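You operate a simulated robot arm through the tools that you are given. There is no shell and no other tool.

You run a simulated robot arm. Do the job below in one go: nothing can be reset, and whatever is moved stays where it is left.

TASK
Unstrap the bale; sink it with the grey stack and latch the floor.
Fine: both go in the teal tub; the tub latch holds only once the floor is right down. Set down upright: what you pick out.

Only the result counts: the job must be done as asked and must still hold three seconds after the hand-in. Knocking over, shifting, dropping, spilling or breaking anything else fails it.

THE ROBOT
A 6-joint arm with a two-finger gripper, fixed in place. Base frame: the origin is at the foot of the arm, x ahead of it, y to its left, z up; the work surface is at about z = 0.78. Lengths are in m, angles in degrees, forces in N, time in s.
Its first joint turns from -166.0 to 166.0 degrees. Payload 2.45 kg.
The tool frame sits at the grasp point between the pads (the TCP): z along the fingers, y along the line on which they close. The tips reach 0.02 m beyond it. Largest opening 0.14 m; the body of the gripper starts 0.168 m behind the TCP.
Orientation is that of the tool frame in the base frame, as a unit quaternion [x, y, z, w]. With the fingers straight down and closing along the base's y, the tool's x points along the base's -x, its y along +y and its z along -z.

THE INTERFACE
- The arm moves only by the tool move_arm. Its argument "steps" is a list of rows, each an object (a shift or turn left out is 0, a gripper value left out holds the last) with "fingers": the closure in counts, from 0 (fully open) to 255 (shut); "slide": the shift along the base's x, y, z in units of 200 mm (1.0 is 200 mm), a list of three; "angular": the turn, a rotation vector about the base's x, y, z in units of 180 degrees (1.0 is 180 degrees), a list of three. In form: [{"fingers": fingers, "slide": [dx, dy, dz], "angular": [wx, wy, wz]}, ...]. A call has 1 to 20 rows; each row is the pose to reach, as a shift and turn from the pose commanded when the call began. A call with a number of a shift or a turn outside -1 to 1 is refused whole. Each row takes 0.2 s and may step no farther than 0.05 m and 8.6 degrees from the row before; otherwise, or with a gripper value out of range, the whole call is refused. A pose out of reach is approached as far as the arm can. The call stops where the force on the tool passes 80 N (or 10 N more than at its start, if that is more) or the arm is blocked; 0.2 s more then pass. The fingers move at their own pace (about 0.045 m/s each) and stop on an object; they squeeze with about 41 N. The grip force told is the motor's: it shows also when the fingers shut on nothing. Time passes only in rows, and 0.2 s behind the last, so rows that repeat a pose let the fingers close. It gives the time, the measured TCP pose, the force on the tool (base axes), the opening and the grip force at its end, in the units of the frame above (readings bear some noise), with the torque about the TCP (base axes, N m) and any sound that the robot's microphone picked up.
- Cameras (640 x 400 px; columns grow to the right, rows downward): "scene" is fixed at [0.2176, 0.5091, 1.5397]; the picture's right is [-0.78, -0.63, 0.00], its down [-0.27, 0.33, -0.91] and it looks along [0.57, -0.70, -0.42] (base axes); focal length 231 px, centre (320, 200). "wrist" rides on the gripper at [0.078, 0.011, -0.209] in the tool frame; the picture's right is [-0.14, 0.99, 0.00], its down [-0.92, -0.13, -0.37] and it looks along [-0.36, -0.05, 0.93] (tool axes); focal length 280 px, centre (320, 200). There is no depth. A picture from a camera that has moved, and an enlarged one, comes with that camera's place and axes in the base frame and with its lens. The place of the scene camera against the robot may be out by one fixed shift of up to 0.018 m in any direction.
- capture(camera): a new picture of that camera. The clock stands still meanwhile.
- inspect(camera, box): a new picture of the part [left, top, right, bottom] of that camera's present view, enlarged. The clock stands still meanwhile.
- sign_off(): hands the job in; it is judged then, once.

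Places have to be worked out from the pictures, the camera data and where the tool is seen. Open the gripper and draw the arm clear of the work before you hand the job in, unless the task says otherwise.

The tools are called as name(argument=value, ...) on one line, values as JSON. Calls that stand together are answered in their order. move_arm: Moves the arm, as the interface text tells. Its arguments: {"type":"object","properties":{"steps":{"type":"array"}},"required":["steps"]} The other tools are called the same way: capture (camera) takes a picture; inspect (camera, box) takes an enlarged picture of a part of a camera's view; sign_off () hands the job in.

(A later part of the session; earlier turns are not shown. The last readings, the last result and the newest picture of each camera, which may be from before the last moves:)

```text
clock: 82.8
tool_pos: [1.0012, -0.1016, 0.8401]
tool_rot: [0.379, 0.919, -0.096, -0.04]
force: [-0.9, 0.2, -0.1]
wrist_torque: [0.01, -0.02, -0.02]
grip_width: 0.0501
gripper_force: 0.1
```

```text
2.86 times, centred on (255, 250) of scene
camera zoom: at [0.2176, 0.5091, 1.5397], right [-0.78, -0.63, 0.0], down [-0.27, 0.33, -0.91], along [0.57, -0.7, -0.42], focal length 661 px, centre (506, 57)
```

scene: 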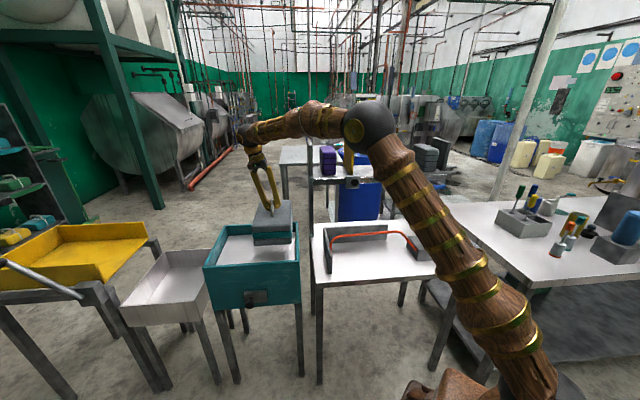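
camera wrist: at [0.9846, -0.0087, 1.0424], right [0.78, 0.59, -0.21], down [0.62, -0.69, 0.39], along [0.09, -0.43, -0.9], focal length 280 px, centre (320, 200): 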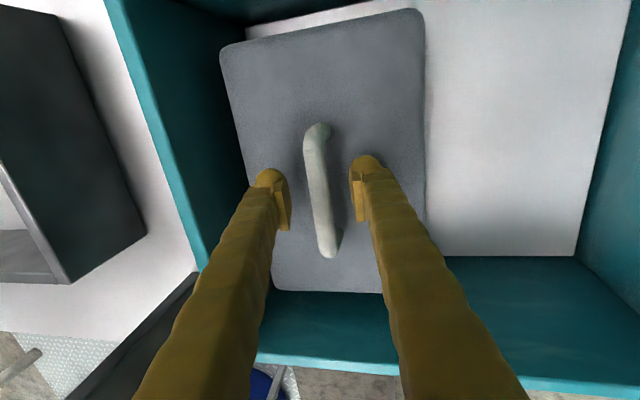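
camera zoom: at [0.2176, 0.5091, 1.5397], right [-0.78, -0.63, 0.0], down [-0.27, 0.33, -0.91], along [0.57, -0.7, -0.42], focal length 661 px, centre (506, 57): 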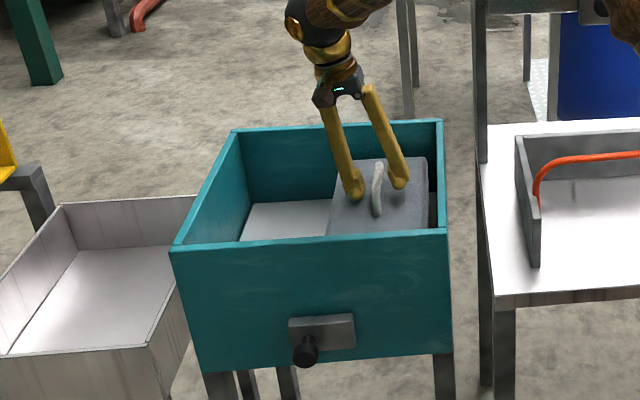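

The bale rests level in the tub with the bar free. I withdraw along the tilted axis and up, then straighten the tool.

move_arm(steps=[{"slide": [0.025, 0.025, 0.16]}, {"slide": [0.05, 0.05, 0.33]}, {"slide": [0.0735, 0.0735, 0.49]}, {"slide": [0.0735, 0.0735, 0.7]}, {"slide": [0.0735, 0.0735, 0.9]}, {"slide": [0.0735, 0.0735, 1.0]}])

move_arm(steps=[{"slide": [0, 0, 0.2], "angular": [0.024, -0.024, 0]}, {"slide": [0, 0, 0.4], "angular": [0.047, -0.047, 0]}, {"slide": [-0.15, 0.1, 0.6], "angular": [0.047, -0.047, 0]}, {"slide": [-0.3, 0.2, 0.8], "angular": [0.047, -0.047, 0]}, {"slide": [-0.45, 0.3, 1.0], "angular": [0.047, -0.047, 0]}, {"slide": [-0.45, 0.3, 1.0], "angular": [0.047, -0.047, 0]}])

capture(camera="scene")

capture(camera="wrist")

```text
clock: 84.2
tool_pos: [1.0134, -0.0862, 1.0395]
tool_rot: [0.38, 0.919, -0.097, -0.04]
force: [-0.6, 0.7, -0.1]
wrist_torque: [-0.02, 0.01, 0.01]
grip_width: 0.0499
gripper_force: 0.0
```

```text
refused: row 3 steps farther than a row can; nothing moved
```

```text
taken
```

scene: 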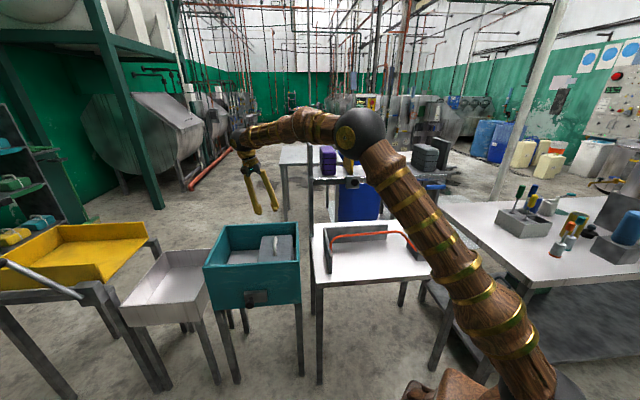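

```text
taken
camera wrist: at [0.9982, 0.0073, 1.2412], right [0.78, 0.59, -0.21], down [0.62, -0.69, 0.39], along [0.09, -0.43, -0.9], focal length 280 px, centre (320, 200)
```

wrist: 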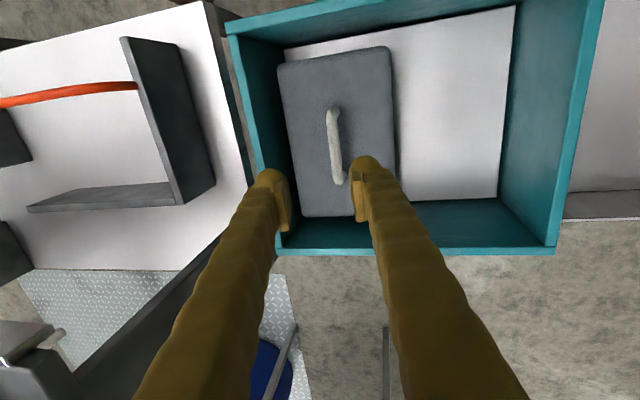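

I straighten the tool and climb with smaller steps, then head for the grey stack at the other shelf end along the front side.

move_arm(steps=[{"slide": [0, 0, 0.2], "angular": [0.024, -0.024, 0], "fingers": 0}, {"slide": [0, 0, 0.4], "angular": [0.047, -0.047, 0], "fingers": 0}, {"slide": [-0.1, 0, 0.6], "angular": [0.047, -0.047, 0], "fingers": 0}, {"slide": [-0.2, 0, 0.8], "angular": [0.047, -0.047, 0], "fingers": 0}, {"slide": [-0.3, 0, 1.0], "angular": [0.047, -0.047, 0], "fingers": 0}, {"slide": [-0.5, 0, 1.0], "angular": [0.047, -0.047, 0], "fingers": 0}, {"slide": [-0.7, -0.1, 1.0], "angular": [0.047, -0.047, 0], "fingers": 0}, {"slide": [-0.85, -0.25, 1.0], "angular": [0.047, -0.047, 0], "fingers": 0}, {"slide": [-1.0, -0.4, 1.0], "angular": [0.047, -0.047, 0], "fingers": 0}])

move_arm(steps=[{"slide": [-0.15, -0.15, 0.15]}, {"slide": [-0.3, -0.3, 0.3]}, {"slide": [-0.45, -0.45, 0.45]}, {"slide": [-0.6, -0.6, 0.6]}, {"slide": [-0.75, -0.75, 0.75]}, {"slide": [-0.9, -0.9, 0.8]}, {"slide": [-1.0, -1.0, 0.8]}])

move_arm(steps=[{"slide": [-0.15, -0.15, 0]}, {"slide": [-0.3, -0.3, 0]}, {"slide": [-0.45, -0.45, 0]}, {"slide": [-0.6, -0.6, 0]}, {"slide": [-0.7, -0.75, 0]}, {"slide": [-0.7, -0.9, 0]}, {"slide": [-0.7, -1.0, 0]}])

capture(camera="wrist")

```text
clock: 86.2
tool_pos: [0.8134, -0.1669, 1.24]
tool_rot: [0.383, 0.924, 0.0, 0.001]
force: [1.6, -0.3, 0.7]
wrist_torque: [0.02, 0.0, 0.01]
grip_width: 0.1399
gripper_force: 0.0
```

```text
refused: row 1 steps farther than a row can; nothing moved
```

```text
clock: 87.8
tool_pos: [0.6751, -0.3675, 1.2418]
tool_rot: [0.383, 0.924, 0.001, 0.0]
force: [-0.2, 0.2, 0.3]
wrist_torque: [0.02, 0.01, 0.01]
grip_width: 0.14
gripper_force: 0.1
```

```text
taken
camera wrist: at [0.6293, -0.3043, 1.4505], right [0.8, 0.6, 0.0], down [0.56, -0.74, 0.37], along [0.22, -0.29, -0.93], focal length 280 px, centre (320, 200)
```

wrist: 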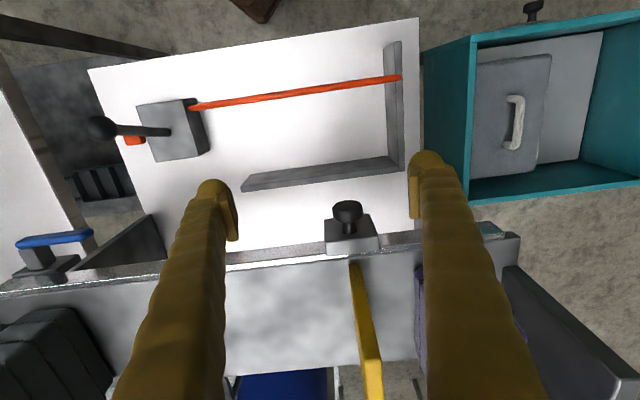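

One call was refused but nothing was touched (forces ~0; I am above the knob). I rise first, then move over toward the grey stack in separate steps.

move_arm(steps=[{"slide": [0, 0, 0.2]}, {"slide": [0, 0, 0.4]}, {"slide": [0, 0, 0.6]}, {"slide": [0, 0, 0.8]}, {"slide": [-0.15, -0.15, 0.8]}, {"slide": [-0.3, -0.3, 0.8]}, {"slide": [-0.45, -0.45, 0.8]}, {"slide": [-0.6, -0.6, 0.8]}, {"slide": [-0.75, -0.75, 0.8]}, {"slide": [-0.9, -0.9, 0.8]}, {"slide": [-1.0, -1.0, 0.8]}])

capture(camera="wrist")

```text
clock: 90.2
tool_pos: [0.4749, -0.5688, 1.3988]
tool_rot: [0.383, 0.924, 0.0, 0.0]
force: [-0.1, 0.7, -0.7]
wrist_torque: [-0.03, -0.04, 0.01]
grip_width: 0.1399
gripper_force: 0.1
```

```text
taken
camera wrist: at [0.4278, -0.5046, 1.6082], right [0.8, 0.6, 0.0], down [0.56, -0.74, 0.37], along [0.22, -0.29, -0.93], focal length 280 px, centre (320, 200)
```

wrist: 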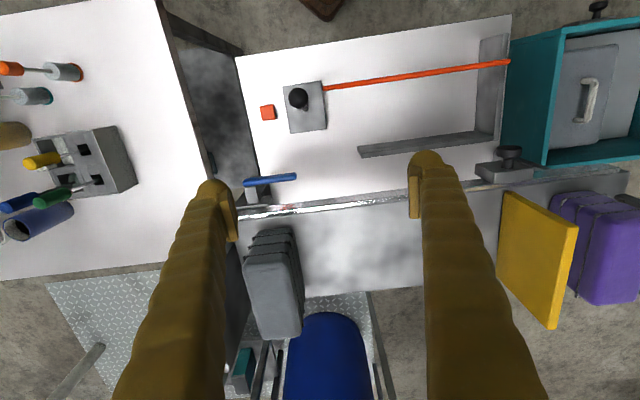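

inspect(camera="wrist", box=[220, 200, 330, 350])

```text
2.67 times, centred on (275, 275) of wrist
camera zoom: at [0.4278, -0.5046, 1.6082], right [0.8, 0.6, 0.0], down [0.56, -0.74, 0.37], along [0.22, -0.29, -0.93], focal length 748 px, centre (440, 0)
```

zoom: 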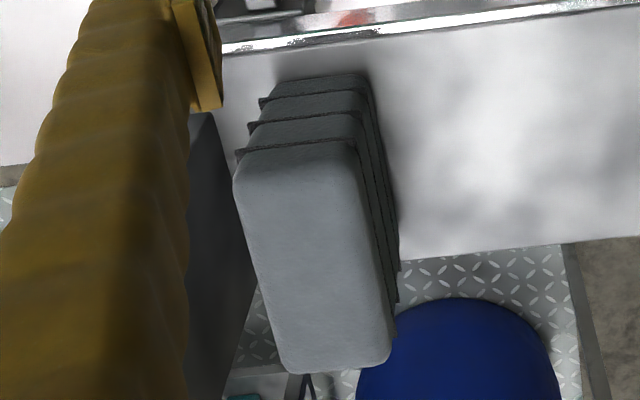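

The grey stack measures roughly 0.073 × 0.16 × 0.09 m, centred near (0.559, -0.800), standing at the shelf end. I move above it to see the gap between it and the end plate.

move_arm(steps=[{"slide": [0.02, -0.2, 0.1]}, {"slide": [0.05, -0.4, 0.15]}, {"slide": [0.08, -0.6, 0.15]}, {"slide": [0.11, -0.75, 0.15]}, {"slide": [0.13, -0.88, 0.15]}, {"slide": [0.13, -0.88, 0.15]}])

capture(camera="wrist")

capture(camera="scene")

```text
clock: 91.6
tool_pos: [0.501, -0.7421, 1.4309]
tool_rot: [0.382, 0.924, 0.0, 0.0]
force: [-0.4, -0.5, -0.4]
wrist_torque: [0.02, 0.01, 0.01]
grip_width: 0.14
gripper_force: 0.0
```

```text
taken
camera wrist: at [0.4553, -0.6796, 1.64], right [0.8, 0.6, 0.0], down [0.56, -0.74, 0.37], along [0.22, -0.29, -0.93], focal length 280 px, centre (320, 200)
```

wrist: 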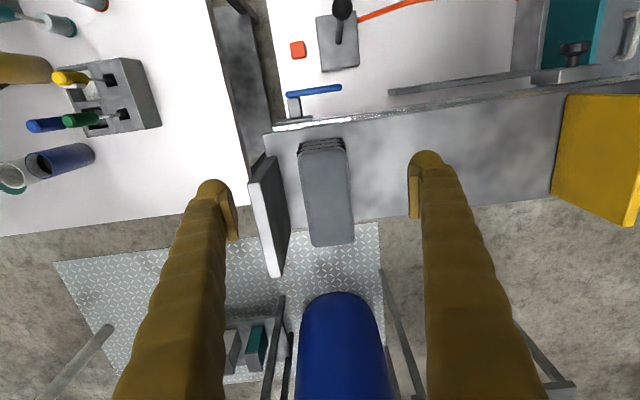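

```text
taken
```

scene: 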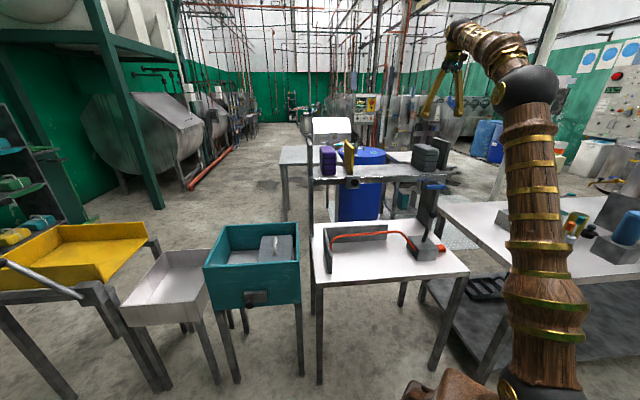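

inspect(camera="wrist", box=[230, 110, 420, 290])

```text
2.22 times, centred on (325, 200) of wrist
camera zoom: at [0.4553, -0.6796, 1.64], right [0.8, 0.6, 0.0], down [0.56, -0.74, 0.37], along [0.22, -0.29, -0.93], focal length 623 px, centre (309, 200)
```

zoom: 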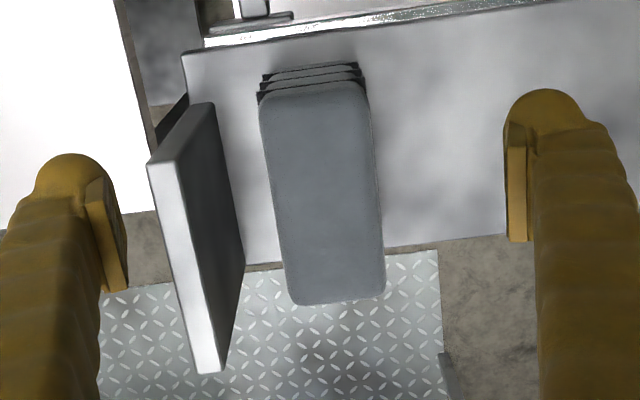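

The end plate's face is 4.5 cm from the stack, enough for a finger. I set the opening to ~9.3 cm, centre over the stack at (0.556, -0.794) and come down to just above it.

move_arm(steps=[{"slide": [0.1, -0.1, 0], "fingers": 86}, {"slide": [0.2, -0.19, 0], "fingers": 86}, {"slide": [0.2755, -0.257, 0], "fingers": 86}, {"slide": [0.2755, -0.257, -0.15], "fingers": 86}, {"slide": [0.2755, -0.257, -0.3], "fingers": 86}, {"slide": [0.2755, -0.257, -0.45], "fingers": 86}, {"slide": [0.2755, -0.257, -0.6], "fingers": 86}, {"slide": [0.2755, -0.257, -0.6], "fingers": 86}])

capture(camera="wrist")

inspect(camera="scene", box=[395, 110, 465, 200])

```text
clock: 93.4
tool_pos: [0.5557, -0.7952, 1.309]
tool_rot: [0.382, 0.924, 0.001, -0.001]
force: [0.4, 0.2, 1.0]
wrist_torque: [0.05, 0.01, 0.01]
grip_width: 0.0929
gripper_force: 0.1
out of reach, approached as far as the arm can: row 2, 3
```

```text
taken
camera wrist: at [0.5099, -0.7321, 1.5187], right [0.8, 0.6, 0.0], down [0.56, -0.74, 0.37], along [0.22, -0.29, -0.93], focal length 280 px, centre (320, 200)
```

wrist: 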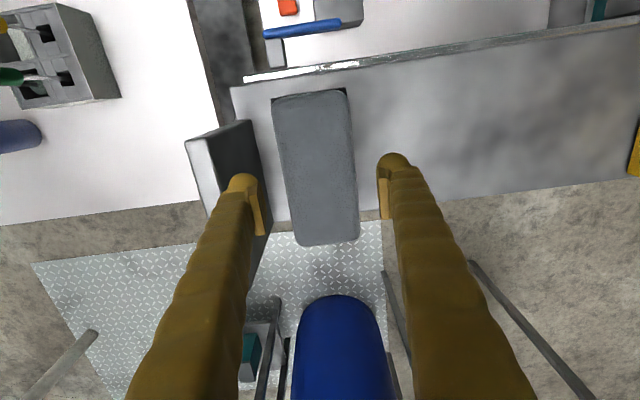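

```text
4.44 times, centred on (430, 155) of scene
camera zoom: at [0.2176, 0.5091, 1.5397], right [-0.78, -0.63, 0.0], down [-0.27, 0.33, -0.91], along [0.57, -0.7, -0.42], focal length 1028 px, centre (-169, 400)
```

zoom: 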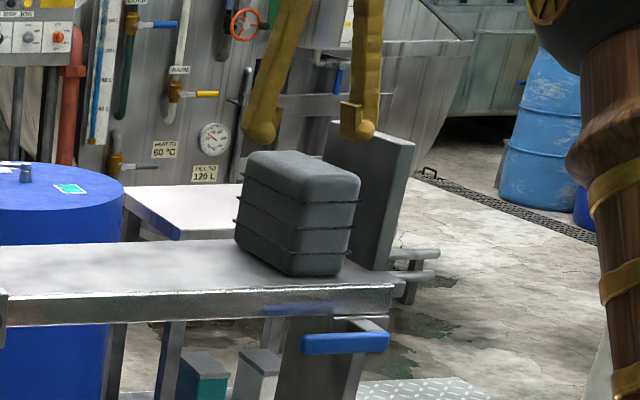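

Fingers line up on both sides of the stack with the plate clear. I descend the rest to z≈1.222 and close.

move_arm(steps=[{"slide": [-0.021, 0.021, -0.1]}, {"slide": [-0.021, 0.021, -0.2]}, {"slide": [-0.021, 0.021, -0.3]}, {"slide": [-0.021, 0.021, -0.38]}, {"slide": [-0.021, 0.021, -0.44]}, {"slide": [-0.021, 0.021, -0.44]}])

capture(camera="wrist")

inspect(camera="scene", box=[395, 110, 465, 200])

```text
clock: 94.8
tool_pos: [0.5519, -0.7918, 1.2218]
tool_rot: [0.382, 0.924, 0.0, -0.001]
force: [-0.2, 0.4, -0.2]
wrist_torque: [0.03, -0.02, 0.0]
grip_width: 0.0929
gripper_force: 0.1
```

```text
taken
camera wrist: at [0.506, -0.7285, 1.4321], right [0.8, 0.6, 0.0], down [0.56, -0.74, 0.37], along [0.22, -0.29, -0.93], focal length 280 px, centre (320, 200)
```

wrist: 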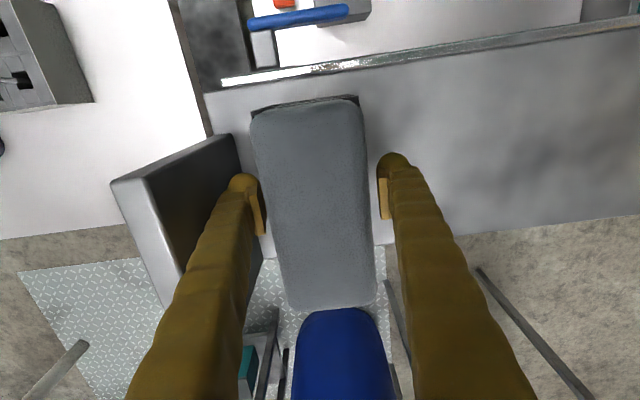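

```text
4.44 times, centred on (430, 155) of scene
camera zoom: at [0.2176, 0.5091, 1.5397], right [-0.78, -0.63, 0.0], down [-0.27, 0.33, -0.91], along [0.57, -0.7, -0.42], focal length 1028 px, centre (-169, 400)
```

zoom: 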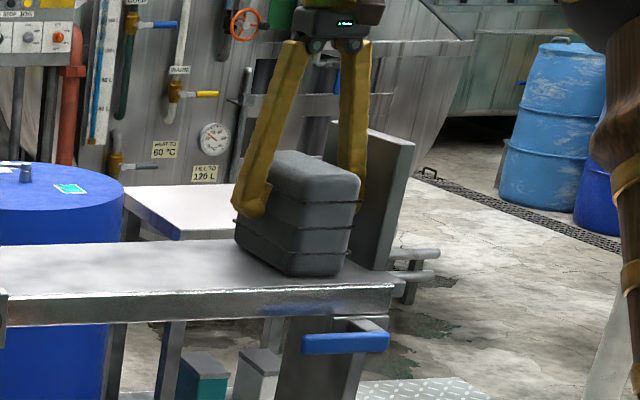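

Centred within a few millimetres. I close on the stack.

move_arm(steps=[{"fingers": 255}, {"fingers": 255}, {"fingers": 255}, {"fingers": 255}])

```text
clock: 95.8
tool_pos: [0.5525, -0.7914, 1.2226]
tool_rot: [0.382, 0.924, 0.0, 0.0]
force: [-1.2, -0.8, 1.3]
wrist_torque: [0.02, -0.02, -0.07]
grip_width: 0.0743
gripper_force: 41.2
```

Held at 7.4 cm with 41 N. I lift 3 cm and check weight and tilt.

move_arm(steps=[{"slide": [0, 0, 0.03]}, {"slide": [0, 0, 0.07]}, {"slide": [0, 0, 0.11]}, {"slide": [0, 0, 0.15]}, {"slide": [0, 0, 0.15]}])

inspect(camera="scene", box=[395, 110, 465, 200])

```text
clock: 97.0
tool_pos: [0.5511, -0.7927, 1.2522]
tool_rot: [0.383, 0.924, 0.0, -0.001]
force: [0.0, -0.4, -3.5]
wrist_torque: [0.02, 0.01, 0.0]
grip_width: 0.0745
gripper_force: 40.8
```

```text
4.44 times, centred on (430, 155) of scene
camera zoom: at [0.2176, 0.5091, 1.5397], right [-0.78, -0.63, 0.0], down [-0.27, 0.33, -0.91], along [0.57, -0.7, -0.42], focal length 1028 px, centre (-169, 400)
```

zoom: 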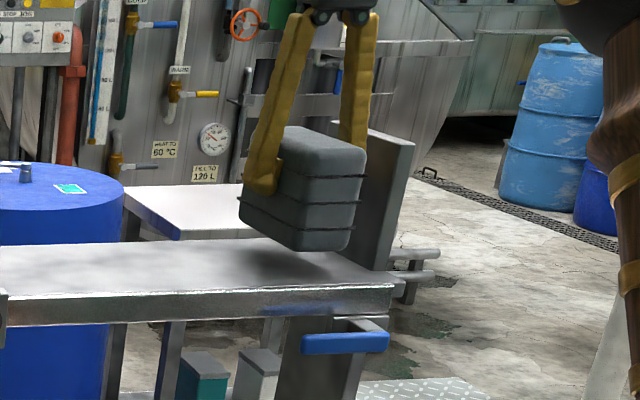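

The stack hangs upright, 3.5 N. I raise it a bit more and bring it forward, clear of the shelf.

move_arm(steps=[{"slide": [0, 0, 0.12]}, {"slide": [0, 0, 0.25]}, {"slide": [-0.1, 0.1, 0.25]}, {"slide": [-0.22, 0.22, 0.25]}, {"slide": [-0.35, 0.35, 0.25]}, {"slide": [-0.48, 0.48, 0.25]}, {"slide": [-0.61, 0.61, 0.25]}, {"slide": [-0.74, 0.74, 0.25]}, {"slide": [-0.884, 0.884, 0.25]}, {"slide": [-0.884, 0.884, 0.25]}])

capture(camera="scene")

```text
clock: 99.2
tool_pos: [0.3755, -0.6125, 1.3031]
tool_rot: [0.383, 0.924, 0.0, 0.0]
force: [-0.4, 0.5, -2.4]
wrist_torque: [0.01, 0.01, -0.01]
grip_width: 0.0742
gripper_force: 41.5
```

```text
taken
```

scene: 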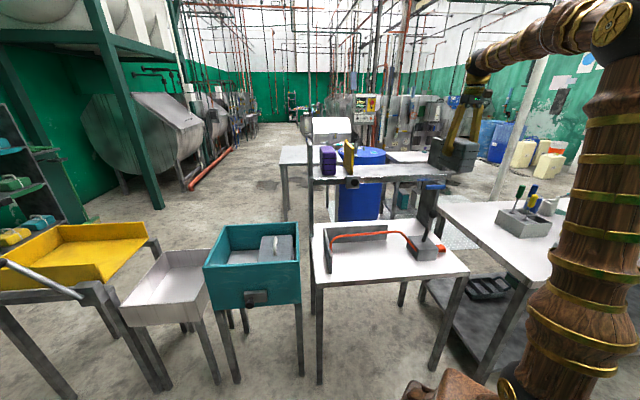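

Clear of the shelf and upright. I carry it along the front of the table, high over the lever, toward the tub.

move_arm(steps=[{"slide": [0.1, 0.15, 0]}, {"slide": [0.2, 0.3, 0]}, {"slide": [0.3, 0.45, 0]}, {"slide": [0.4, 0.6, 0]}, {"slide": [0.5, 0.75, 0]}, {"slide": [0.6, 0.9, 0]}, {"slide": [0.6435, 0.983, 0]}])

move_arm(steps=[{"slide": [0.14, 0.14, -0.1]}, {"slide": [0.28, 0.28, -0.2]}, {"slide": [0.42, 0.42, -0.3]}, {"slide": [0.56, 0.56, -0.4]}, {"slide": [0.7, 0.7, -0.5]}, {"slide": [0.84, 0.84, -0.6]}, {"slide": [0.98, 0.98, -0.7]}])

capture(camera="scene")

```text
clock: 100.8
tool_pos: [0.5033, -0.4163, 1.3024]
tool_rot: [0.382, 0.924, 0.0, 0.0]
force: [-0.1, 0.5, -3.8]
wrist_torque: [0.0, 0.03, -0.01]
grip_width: 0.0744
gripper_force: 41.1
```

```text
clock: 102.4
tool_pos: [0.6985, -0.2224, 1.1623]
tool_rot: [0.383, 0.924, 0.0, -0.001]
force: [-0.2, -1.7, -3.7]
wrist_torque: [-0.01, 0.02, 0.01]
grip_width: 0.0745
gripper_force: 41.0
```

```text
taken
```

scene: 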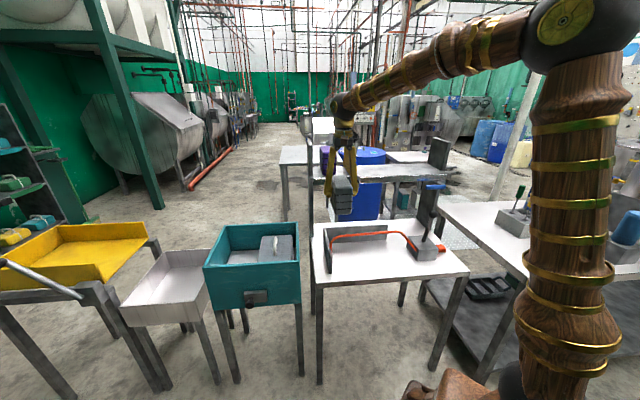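

Past the knob. On to above the free part of the tub, lowering to z≈1.05.

move_arm(steps=[{"slide": [0.14, 0.096, -0.04]}, {"slide": [0.28, 0.192, -0.08]}, {"slide": [0.42, 0.288, -0.12]}, {"slide": [0.56, 0.384, -0.16]}, {"slide": [0.7, 0.48, -0.2]}, {"slide": [0.84, 0.576, -0.25]}, {"slide": [0.98, 0.675, -0.3]}])

move_arm(steps=[{"slide": [0.14, 0.092, -0.04]}, {"slide": [0.28, 0.184, -0.08]}, {"slide": [0.42, 0.276, -0.12]}, {"slide": [0.56, 0.368, -0.16]}, {"slide": [0.7, 0.46, -0.2]}, {"slide": [0.84, 0.552, -0.25]}, {"slide": [0.97, 0.64, -0.26]}, {"slide": [0.97, 0.64, -0.26]}])

capture(camera="wrist")

inspect(camera="scene", box=[190, 160, 320, 320])

```text
clock: 104.0
tool_pos: [0.894, -0.0879, 1.1021]
tool_rot: [0.383, 0.924, -0.001, 0.001]
force: [-0.4, 0.6, -1.2]
wrist_torque: [-0.02, 0.01, -0.01]
grip_width: 0.0743
gripper_force: 41.2
```

```text
clock: 105.8
tool_pos: [1.0897, 0.0414, 1.0485]
tool_rot: [0.382, 0.924, 0.0, -0.001]
force: [0.4, 0.1, -2.9]
wrist_torque: [0.01, 0.02, 0.01]
grip_width: 0.0743
gripper_force: 40.8
```

```text
taken
camera wrist: at [1.0424, 0.1052, 1.2581], right [0.8, 0.6, 0.0], down [0.56, -0.74, 0.37], along [0.22, -0.29, -0.93], focal length 280 px, centre (320, 200)
```

wrist: 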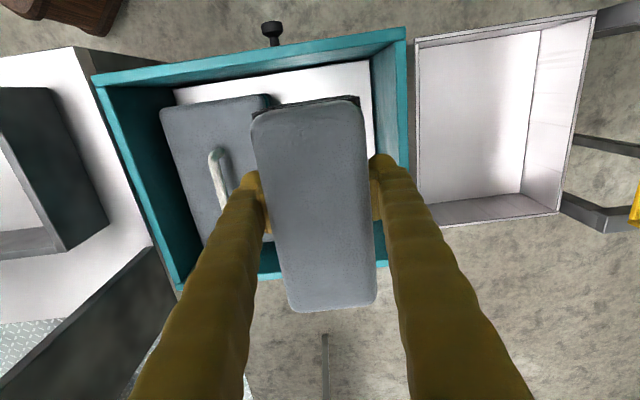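

```text
2.50 times, centred on (255, 240) of scene
camera zoom: at [0.2176, 0.5091, 1.5397], right [-0.78, -0.63, 0.0], down [-0.27, 0.33, -0.91], along [0.57, -0.7, -0.42], focal length 578 px, centre (482, 100)
```

zoom: 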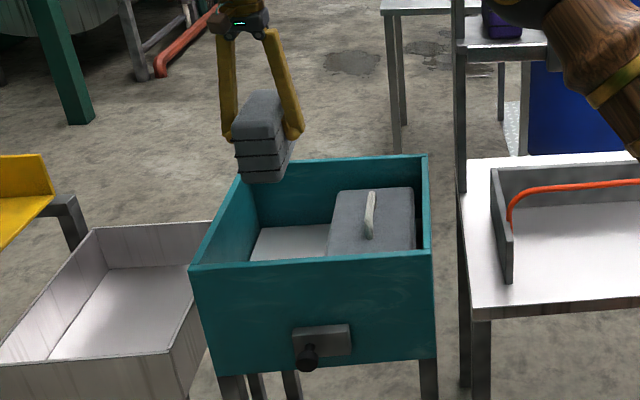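

The stack is over the free floor beside the bale (gaps ~4-7 cm each side). I lower it step by step, checking reach.

move_arm(steps=[{"slide": [0, 0, -0.15]}, {"slide": [0, 0, -0.3]}, {"slide": [0, 0, -0.45]}, {"slide": [0, 0, -0.6]}, {"slide": [0, 0, -0.75]}, {"slide": [0, 0, -0.9]}, {"slide": [0, 0, -1.0]}, {"slide": [0, 0, -1.0]}])

capture(camera="wrist")

inspect(camera="scene", box=[190, 160, 320, 320])

```text
clock: 107.6
tool_pos: [1.0893, 0.0417, 0.8502]
tool_rot: [0.383, 0.924, 0.0, -0.001]
force: [0.0, 0.4, -3.6]
wrist_torque: [0.02, 0.01, 0.03]
grip_width: 0.0744
gripper_force: 41.3
```

```text
taken
camera wrist: at [1.0435, 0.1053, 1.0599], right [0.8, 0.6, 0.0], down [0.56, -0.74, 0.37], along [0.22, -0.29, -0.93], focal length 280 px, centre (320, 200)
```

wrist: 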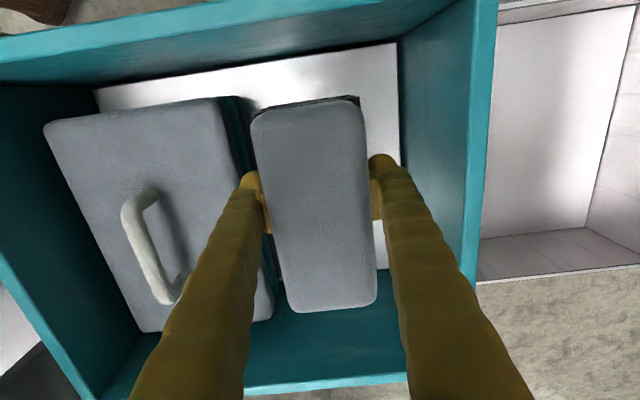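

```text
2.50 times, centred on (255, 240) of scene
camera zoom: at [0.2176, 0.5091, 1.5397], right [-0.78, -0.63, 0.0], down [-0.27, 0.33, -0.91], along [0.57, -0.7, -0.42], focal length 578 px, centre (482, 100)
```

zoom: 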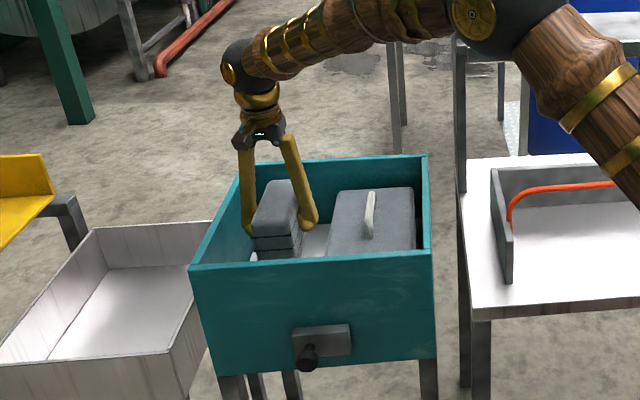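

All clear on both sides and within reach. I keep lowering, slower near the expected contact at z≈0.76.

move_arm(steps=[{"slide": [0, 0, -0.1]}, {"slide": [0, 0, -0.2]}, {"slide": [0, 0, -0.3]}, {"slide": [0, 0, -0.36]}, {"slide": [0, 0, -0.4]}, {"slide": [0, 0, -0.4]}])

capture(camera="wrist")

```text
clock: 109.0
tool_pos: [1.0905, 0.0403, 0.7709]
tool_rot: [0.383, 0.924, 0.0, -0.001]
force: [0.1, 0.1, -2.7]
wrist_torque: [0.0, 0.01, -0.02]
grip_width: 0.0743
gripper_force: 40.7
```

```text
taken
camera wrist: at [1.0436, 0.1047, 0.9796], right [0.8, 0.6, 0.0], down [0.56, -0.74, 0.37], along [0.22, -0.29, -0.93], focal length 280 px, centre (320, 200)
```

wrist: 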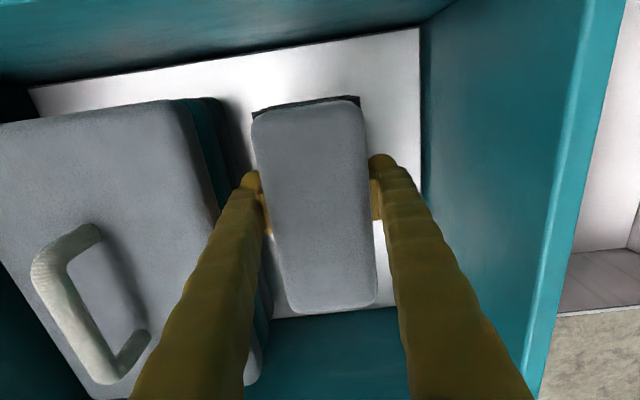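

move_arm(steps=[{"slide": [0, 0, -0.03]}, {"slide": [0, 0, -0.06]}, {"slide": [0, 0, -0.09]}, {"slide": [0, 0, -0.12]}, {"slide": [0, 0, -0.12]}])

```text
clock: 110.2
tool_pos: [1.0907, 0.0403, 0.7513]
tool_rot: [0.383, 0.924, 0.001, 0.002]
force: [-15.2, 2.4, 62.8]
wrist_torque: [-0.18, -0.2, -0.06]
grip_width: 0.0751
gripper_force: 41.8
```

Firm contact at z≈0.751 (63 N): the stack is on the floor and the floor seems to have reached its stop. I ease up a few millimetres and read again.

move_arm(steps=[{"slide": [0, 0, 0.01]}, {"slide": [0, 0, 0.02]}, {"slide": [0, 0, 0.02]}])

capture(camera="wrist")

inspect(camera="scene", box=[190, 180, 320, 320])

```text
clock: 111.0
tool_pos: [1.0921, 0.0404, 0.75]
tool_rot: [0.382, 0.924, -0.001, 0.002]
force: [17.5, 0.2, 34.8]
wrist_torque: [0.3, -0.6, -0.14]
grip_width: 0.0741
gripper_force: 41.0
```

```text
taken
camera wrist: at [1.0434, 0.1037, 0.9594], right [0.8, 0.6, 0.0], down [0.56, -0.74, 0.37], along [0.22, -0.29, -0.93], focal length 280 px, centre (320, 200)
```

wrist: 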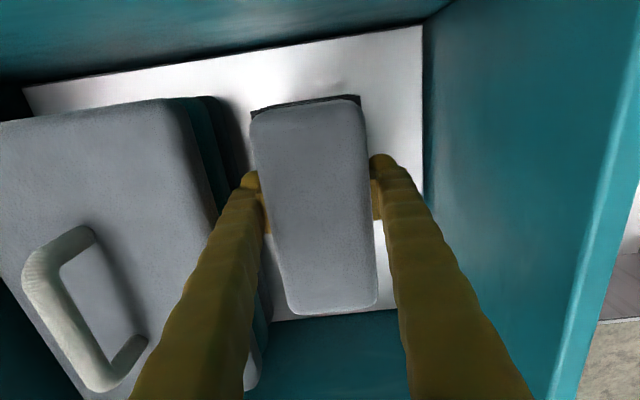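

```text
2.86 times, centred on (255, 250) of scene
camera zoom: at [0.2176, 0.5091, 1.5397], right [-0.78, -0.63, 0.0], down [-0.27, 0.33, -0.91], along [0.57, -0.7, -0.42], focal length 661 px, centre (506, 57)
```

zoom: 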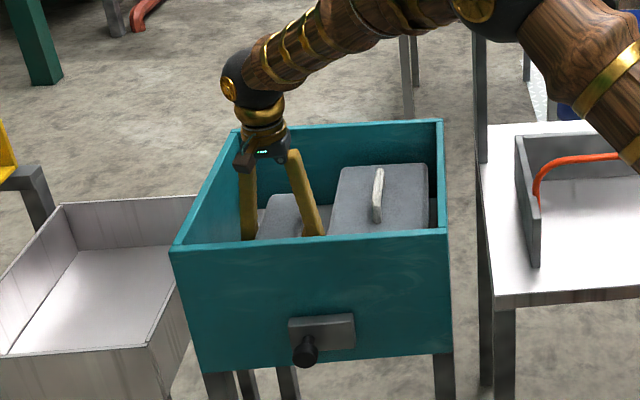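

Still loaded (35 N up, 17 N sideways). I ease up a little more.

move_arm(steps=[{"slide": [0, 0, 0.01]}, {"slide": [0, 0, 0.02]}, {"slide": [0, 0, 0.02]}, {"slide": [0, 0, 0.02]}])

```text
clock: 112.0
tool_pos: [1.0896, 0.0408, 0.7525]
tool_rot: [0.383, 0.924, -0.001, -0.001]
force: [-0.4, -0.6, -3.4]
wrist_torque: [0.05, -0.02, 0.03]
grip_width: 0.0742
gripper_force: 41.4
```

At z 0.7525 the stack hangs free again, so the floor is within 1-2 mm below it and firm. I lower 2 mm to touch and open the fingers.

move_arm(steps=[{"slide": [0, 0, -0.006]}, {"slide": [0, 0, -0.01]}, {"slide": [0, 0, -0.01]}])

```text
clock: 112.8
tool_pos: [1.0902, 0.0403, 0.7523]
tool_rot: [0.382, 0.924, -0.001, 0.0]
force: [0.2, 0.6, -1.9]
wrist_torque: [0.05, 0.09, 0.01]
grip_width: 0.0743
gripper_force: 40.5
```

It rests with the hand carrying under 2 N. I open the fingers to ~9.5 cm, which still clears bale and wall.

move_arm(steps=[{"slide": [0, 0, -0.004], "fingers": 150}, {"slide": [0, 0, -0.004], "fingers": 82}, {"slide": [0, 0, -0.004], "fingers": 82}, {"slide": [0, 0, -0.004], "fingers": 82}])

capture(camera="wrist")

inspect(camera="scene", box=[190, 180, 320, 320])

```text
clock: 113.8
tool_pos: [1.0904, 0.0412, 0.7507]
tool_rot: [0.383, 0.924, -0.001, 0.0]
force: [0.4, 0.9, 0.6]
wrist_torque: [0.01, 0.06, 0.0]
grip_width: 0.0948
gripper_force: 0.1
```

```text
taken
camera wrist: at [1.0431, 0.1045, 0.9601], right [0.8, 0.6, 0.0], down [0.56, -0.74, 0.37], along [0.22, -0.29, -0.93], focal length 280 px, centre (320, 200)
```

wrist: 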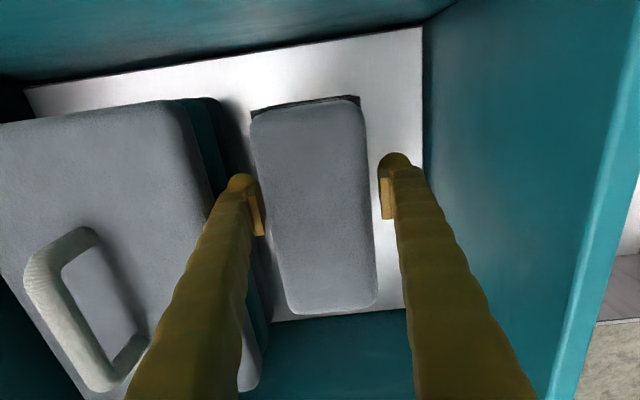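

```text
2.86 times, centred on (255, 250) of scene
camera zoom: at [0.2176, 0.5091, 1.5397], right [-0.78, -0.63, 0.0], down [-0.27, 0.33, -0.91], along [0.57, -0.7, -0.42], focal length 661 px, centre (506, 57)
```

zoom: 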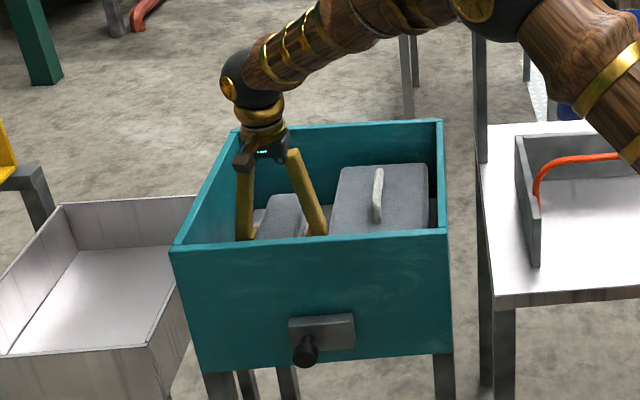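

The stack stands free on the floor. I rise straight up out of the tub and look at how deep the floor sits.

move_arm(steps=[{"slide": [0, 0, 0.1]}, {"slide": [0, 0, 0.25]}, {"slide": [0, 0, 0.4]}, {"slide": [0, 0, 0.55]}, {"slide": [0, 0, 0.7]}, {"slide": [0, 0, 0.85]}, {"slide": [0, 0, 1.0]}])

move_arm(steps=[{"slide": [0, 0, 0.2]}, {"slide": [0, 0, 0.4]}, {"slide": [-0.1, 0.1, 0.5]}, {"slide": [-0.2, 0.2, 0.6]}])

capture(camera="wrist")

inspect(camera="scene", box=[190, 180, 320, 320])

```text
clock: 115.4
tool_pos: [1.0894, 0.0423, 0.9502]
tool_rot: [0.382, 0.924, 0.0, 0.0]
force: [-0.3, 0.1, -0.4]
wrist_torque: [-0.01, 0.03, 0.01]
grip_width: 0.0949
gripper_force: 0.1
```

```text
clock: 116.4
tool_pos: [1.0471, 0.0807, 1.0716]
tool_rot: [0.383, 0.924, -0.001, 0.0]
force: [0.9, 0.0, -1.2]
wrist_torque: [0.02, 0.0, -0.02]
grip_width: 0.0948
gripper_force: 0.2
```

```text
taken
camera wrist: at [1.0017, 0.1447, 1.2817], right [0.8, 0.6, 0.0], down [0.56, -0.74, 0.37], along [0.22, -0.29, -0.93], focal length 280 px, centre (320, 200)
```

wrist: 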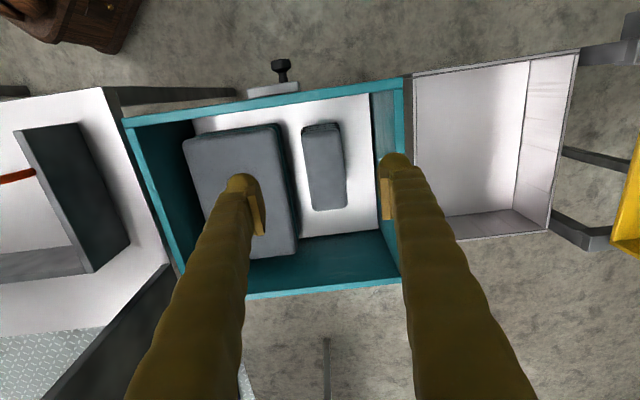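

```text
2.86 times, centred on (255, 250) of scene
camera zoom: at [0.2176, 0.5091, 1.5397], right [-0.78, -0.63, 0.0], down [-0.27, 0.33, -0.91], along [0.57, -0.7, -0.42], focal length 661 px, centre (506, 57)
```

zoom: 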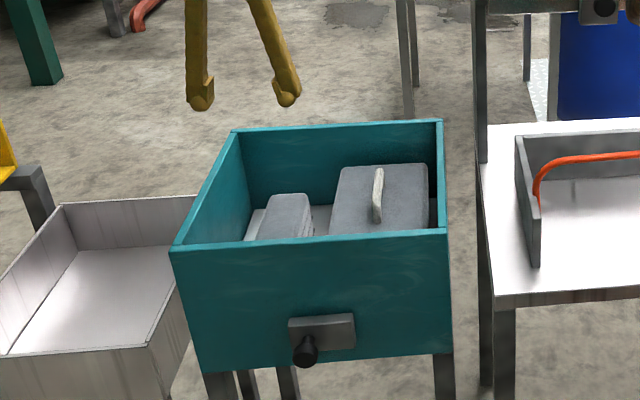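

Both sit upright in the tub. Now the latch: I move in front of the tub's face to view the knob and plate closely.

move_arm(steps=[{"slide": [-0.14, 0.095, 0]}, {"slide": [-0.28, 0.19, 0]}, {"slide": [-0.42, 0.285, 0]}, {"slide": [-0.56, 0.38, -0.1]}, {"slide": [-0.7, 0.475, -0.25]}, {"slide": [-0.84, 0.57, -0.4]}, {"slide": [-0.985, 0.665, -0.5]}, {"slide": [-0.985, 0.665, -0.6]}])

capture(camera="wrist")

```text
clock: 118.2
tool_pos: [0.851, 0.2136, 0.9487]
tool_rot: [0.383, 0.924, 0.0, 0.0]
force: [1.1, 0.2, 0.8]
wrist_torque: [-0.02, 0.02, -0.01]
grip_width: 0.0948
gripper_force: 0.0
```

```text
taken
camera wrist: at [0.8046, 0.2768, 1.1585], right [0.8, 0.6, 0.0], down [0.56, -0.74, 0.37], along [0.22, -0.29, -0.93], focal length 280 px, centre (320, 200)
```

wrist: 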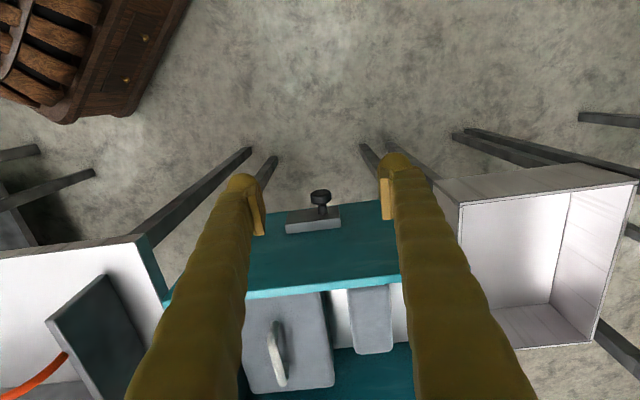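

inspect(camera="wrist", box=[260, 160, 400, 260])

inspect(camera="scene", box=[225, 265, 290, 325])

inspect(camera="wrist", box=[220, 260, 440, 400])

```text
4.00 times, centred on (330, 210) of wrist
camera zoom: at [0.8046, 0.2768, 1.1585], right [0.8, 0.6, 0.0], down [0.56, -0.74, 0.37], along [0.22, -0.29, -0.93], focal length 1122 px, centre (280, 160)
```

zoom: 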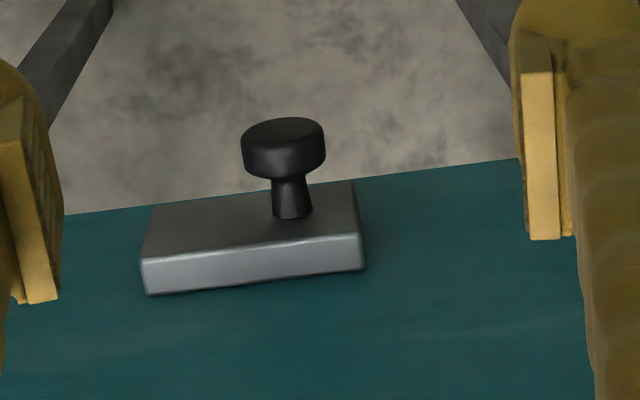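

```text
6.67 times, centred on (258, 295) of scene
camera zoom: at [0.2176, 0.5091, 1.5397], right [-0.78, -0.63, 0.0], down [-0.27, 0.33, -0.91], along [0.57, -0.7, -0.42], focal length 1542 px, centre (737, -433)
```

zoom: 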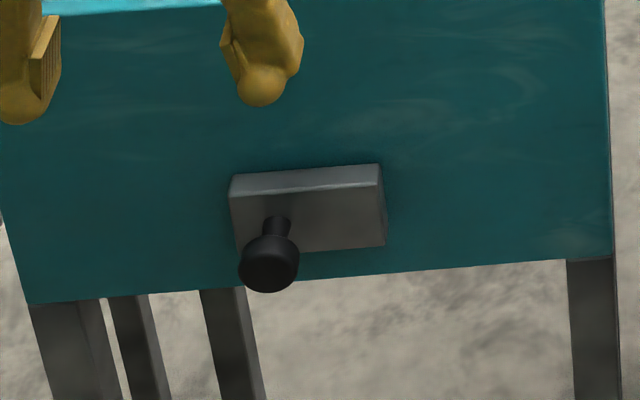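

```text
2.86 times, centred on (330, 330) of wrist
camera zoom: at [0.8046, 0.2768, 1.1585], right [0.8, 0.6, 0.0], down [0.56, -0.74, 0.37], along [0.22, -0.29, -0.93], focal length 801 px, centre (291, -171)
```

zoom: 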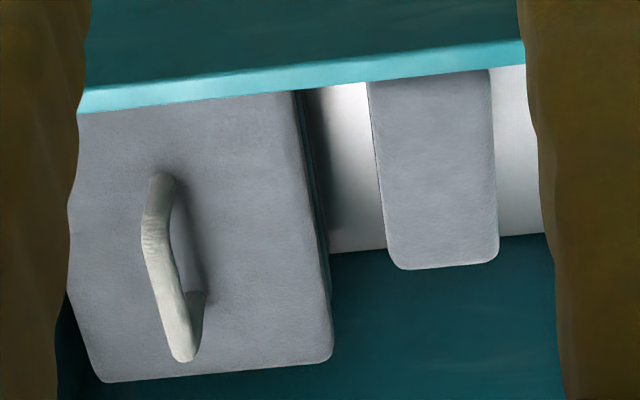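

The knob sits at about u/v = (0.741, -0.558), z≈0.67, off-centre toward the left end of its guide plate, so it looks like a slide bolt moving along the face. I come above it with a 7.5 cm opening.

move_arm(steps=[{"slide": [0.08, -0.1, 0], "fingers": 118}, {"slide": [0.16, -0.21, 0], "fingers": 118}, {"slide": [0.25, -0.32, 0], "fingers": 118}, {"slide": [0.332, -0.43, 0], "fingers": 118}, {"slide": [0.332, -0.43, -0.2], "fingers": 118}, {"slide": [0.332, -0.43, -0.4], "fingers": 118}, {"slide": [0.332, -0.43, -0.6], "fingers": 118}, {"slide": [0.332, -0.43, -0.7], "fingers": 118}, {"slide": [0.332, -0.43, -0.7], "fingers": 118}])

capture(camera="wrist")

inspect(camera="scene", box=[205, 225, 305, 335])

```text
clock: 120.2
tool_pos: [0.9204, 0.1274, 0.811]
tool_rot: [0.383, 0.924, 0.0, 0.0]
force: [-1.2, 0.3, 0.9]
wrist_torque: [0.02, 0.04, 0.0]
grip_width: 0.0751
gripper_force: 0.0
```

```text
taken
camera wrist: at [0.8744, 0.1901, 1.02], right [0.8, 0.6, 0.0], down [0.56, -0.74, 0.37], along [0.22, -0.29, -0.93], focal length 280 px, centre (320, 200)
```

wrist: 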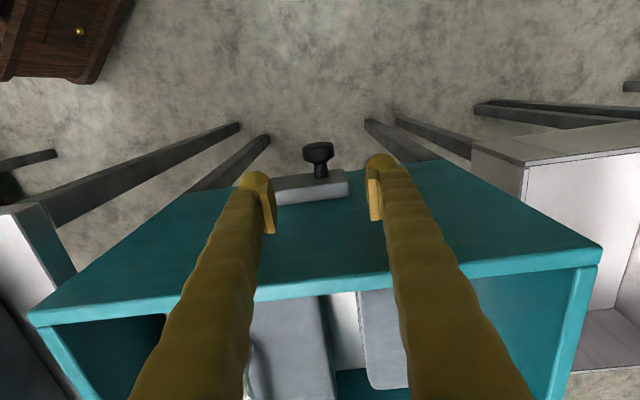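

```text
3.64 times, centred on (255, 280) of scene
camera zoom: at [0.2176, 0.5091, 1.5397], right [-0.78, -0.63, 0.0], down [-0.27, 0.33, -0.91], along [0.57, -0.7, -0.42], focal length 841 px, centre (556, -91)
```

zoom: 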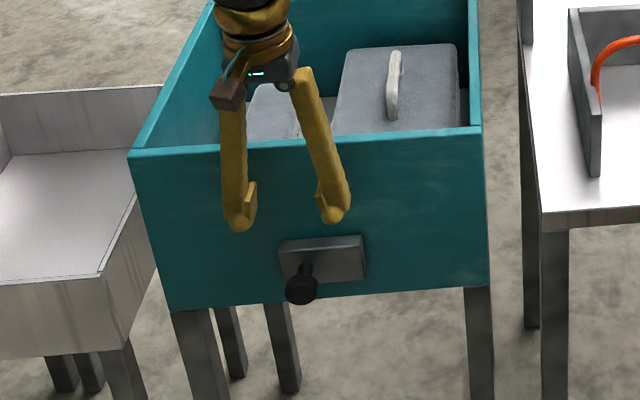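

Aligned to within ~4 mm. I descend astride the knob.

move_arm(steps=[{"slide": [-0.014, 0.014, -0.15]}, {"slide": [-0.014, 0.014, -0.3]}, {"slide": [-0.014, 0.014, -0.42]}, {"slide": [-0.014, 0.014, -0.54]}, {"slide": [-0.014, 0.014, -0.62]}, {"slide": [-0.014, 0.014, -0.68]}, {"slide": [-0.014, 0.014, -0.68]}])

capture(camera="wrist")

inspect(camera="scene", box=[215, 245, 295, 325])

```text
clock: 121.8
tool_pos: [0.9165, 0.1312, 0.6749]
tool_rot: [0.383, 0.924, 0.0, 0.0]
force: [0.3, 0.3, 0.2]
wrist_torque: [-0.01, 0.02, -0.03]
grip_width: 0.0751
gripper_force: 0.0
```

```text
taken
camera wrist: at [0.8706, 0.1953, 0.8847], right [0.8, 0.6, 0.0], down [0.56, -0.74, 0.37], along [0.22, -0.29, -0.93], focal length 280 px, centre (320, 200)
```

wrist: 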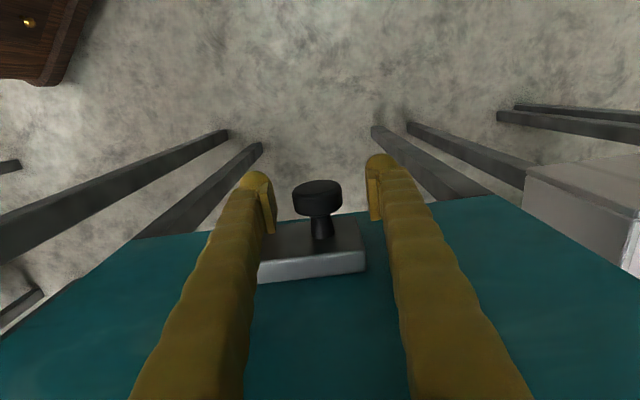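

```text
5.00 times, centred on (255, 285) of scene
camera zoom: at [0.2176, 0.5091, 1.5397], right [-0.78, -0.63, 0.0], down [-0.27, 0.33, -0.91], along [0.57, -0.7, -0.42], focal length 1157 px, centre (645, -225)
```

zoom: 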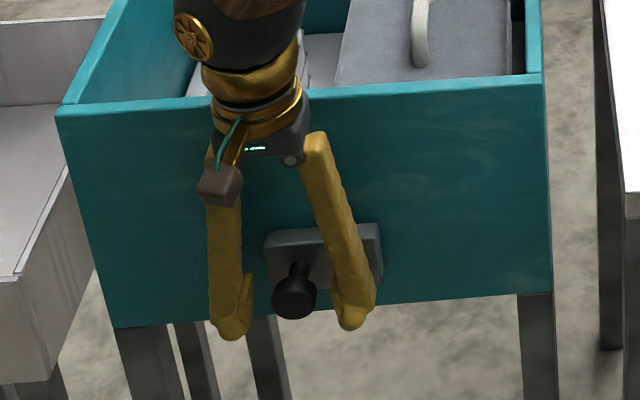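

The knob is right at the TCP. I close on it, so that I can feel which way it moves.

move_arm(steps=[{"fingers": 255}, {"fingers": 255}, {"fingers": 255}, {"fingers": 255}, {"fingers": 255}])

```text
clock: 123.0
tool_pos: [0.9167, 0.1325, 0.6759]
tool_rot: [0.383, 0.924, 0.0, 0.0]
force: [-14.4, -14.8, 3.3]
wrist_torque: [0.14, -0.08, 0.07]
grip_width: 0.0346
gripper_force: 44.9
```

The knob resists being shifted left (21 N reaction), suggesting it is at its left stop. I try sliding it to the right (-u) by 1 cm.

move_arm(steps=[{"slide": [-0.015, -0.015, 0]}, {"slide": [-0.03, -0.03, 0]}, {"slide": [-0.05, -0.05, 0]}, {"slide": [-0.05, -0.05, 0]}])

inspect(camera="scene", box=[215, 245, 295, 325])

```text
clock: 124.0
tool_pos: [0.9072, 0.1217, 0.6751]
tool_rot: [0.383, 0.924, 0.0, 0.0]
force: [-7.9, 7.4, -2.8]
wrist_torque: [-0.09, -0.14, 0.02]
grip_width: 0.0347
gripper_force: 44.9
```

```text
5.00 times, centred on (255, 285) of scene
camera zoom: at [0.2176, 0.5091, 1.5397], right [-0.78, -0.63, 0.0], down [-0.27, 0.33, -0.91], along [0.57, -0.7, -0.42], focal length 1157 px, centre (645, -225)
```

zoom: 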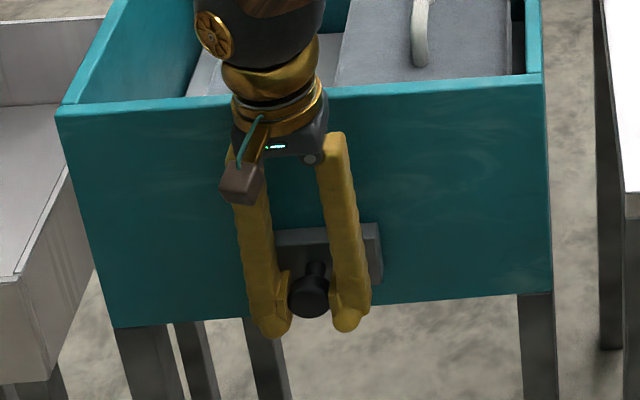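

The knob slides freely to the right along the plate. I continue in small steps, listening for the latch.

move_arm(steps=[{"slide": [-0.018, -0.018, 0]}, {"slide": [-0.035, -0.035, 0]}, {"slide": [-0.053, -0.053, 0]}, {"slide": [-0.07, -0.07, 0]}, {"slide": [-0.07, -0.07, 0]}])

inspect(camera="scene", box=[215, 245, 295, 325])

```text
clock: 125.2
tool_pos: [0.8926, 0.1057, 0.6747]
tool_rot: [0.382, 0.924, -0.001, 0.0]
force: [-26.3, 23.7, 27.0]
wrist_torque: [-0.18, -0.17, -0.03]
grip_width: 0.0345
gripper_force: 44.9
```

```text
5.00 times, centred on (255, 285) of scene
camera zoom: at [0.2176, 0.5091, 1.5397], right [-0.78, -0.63, 0.0], down [-0.27, 0.33, -0.91], along [0.57, -0.7, -0.42], focal length 1157 px, centre (645, -225)
```

zoom: 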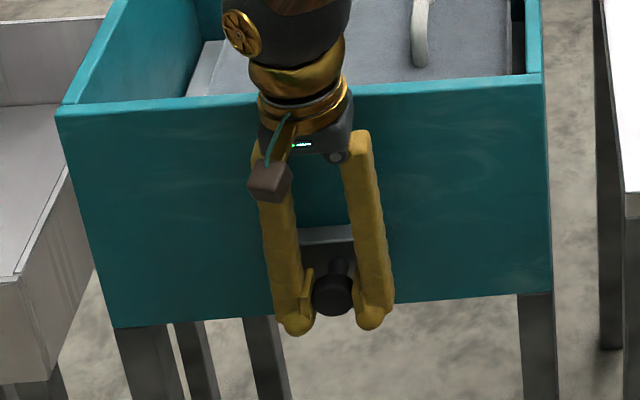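

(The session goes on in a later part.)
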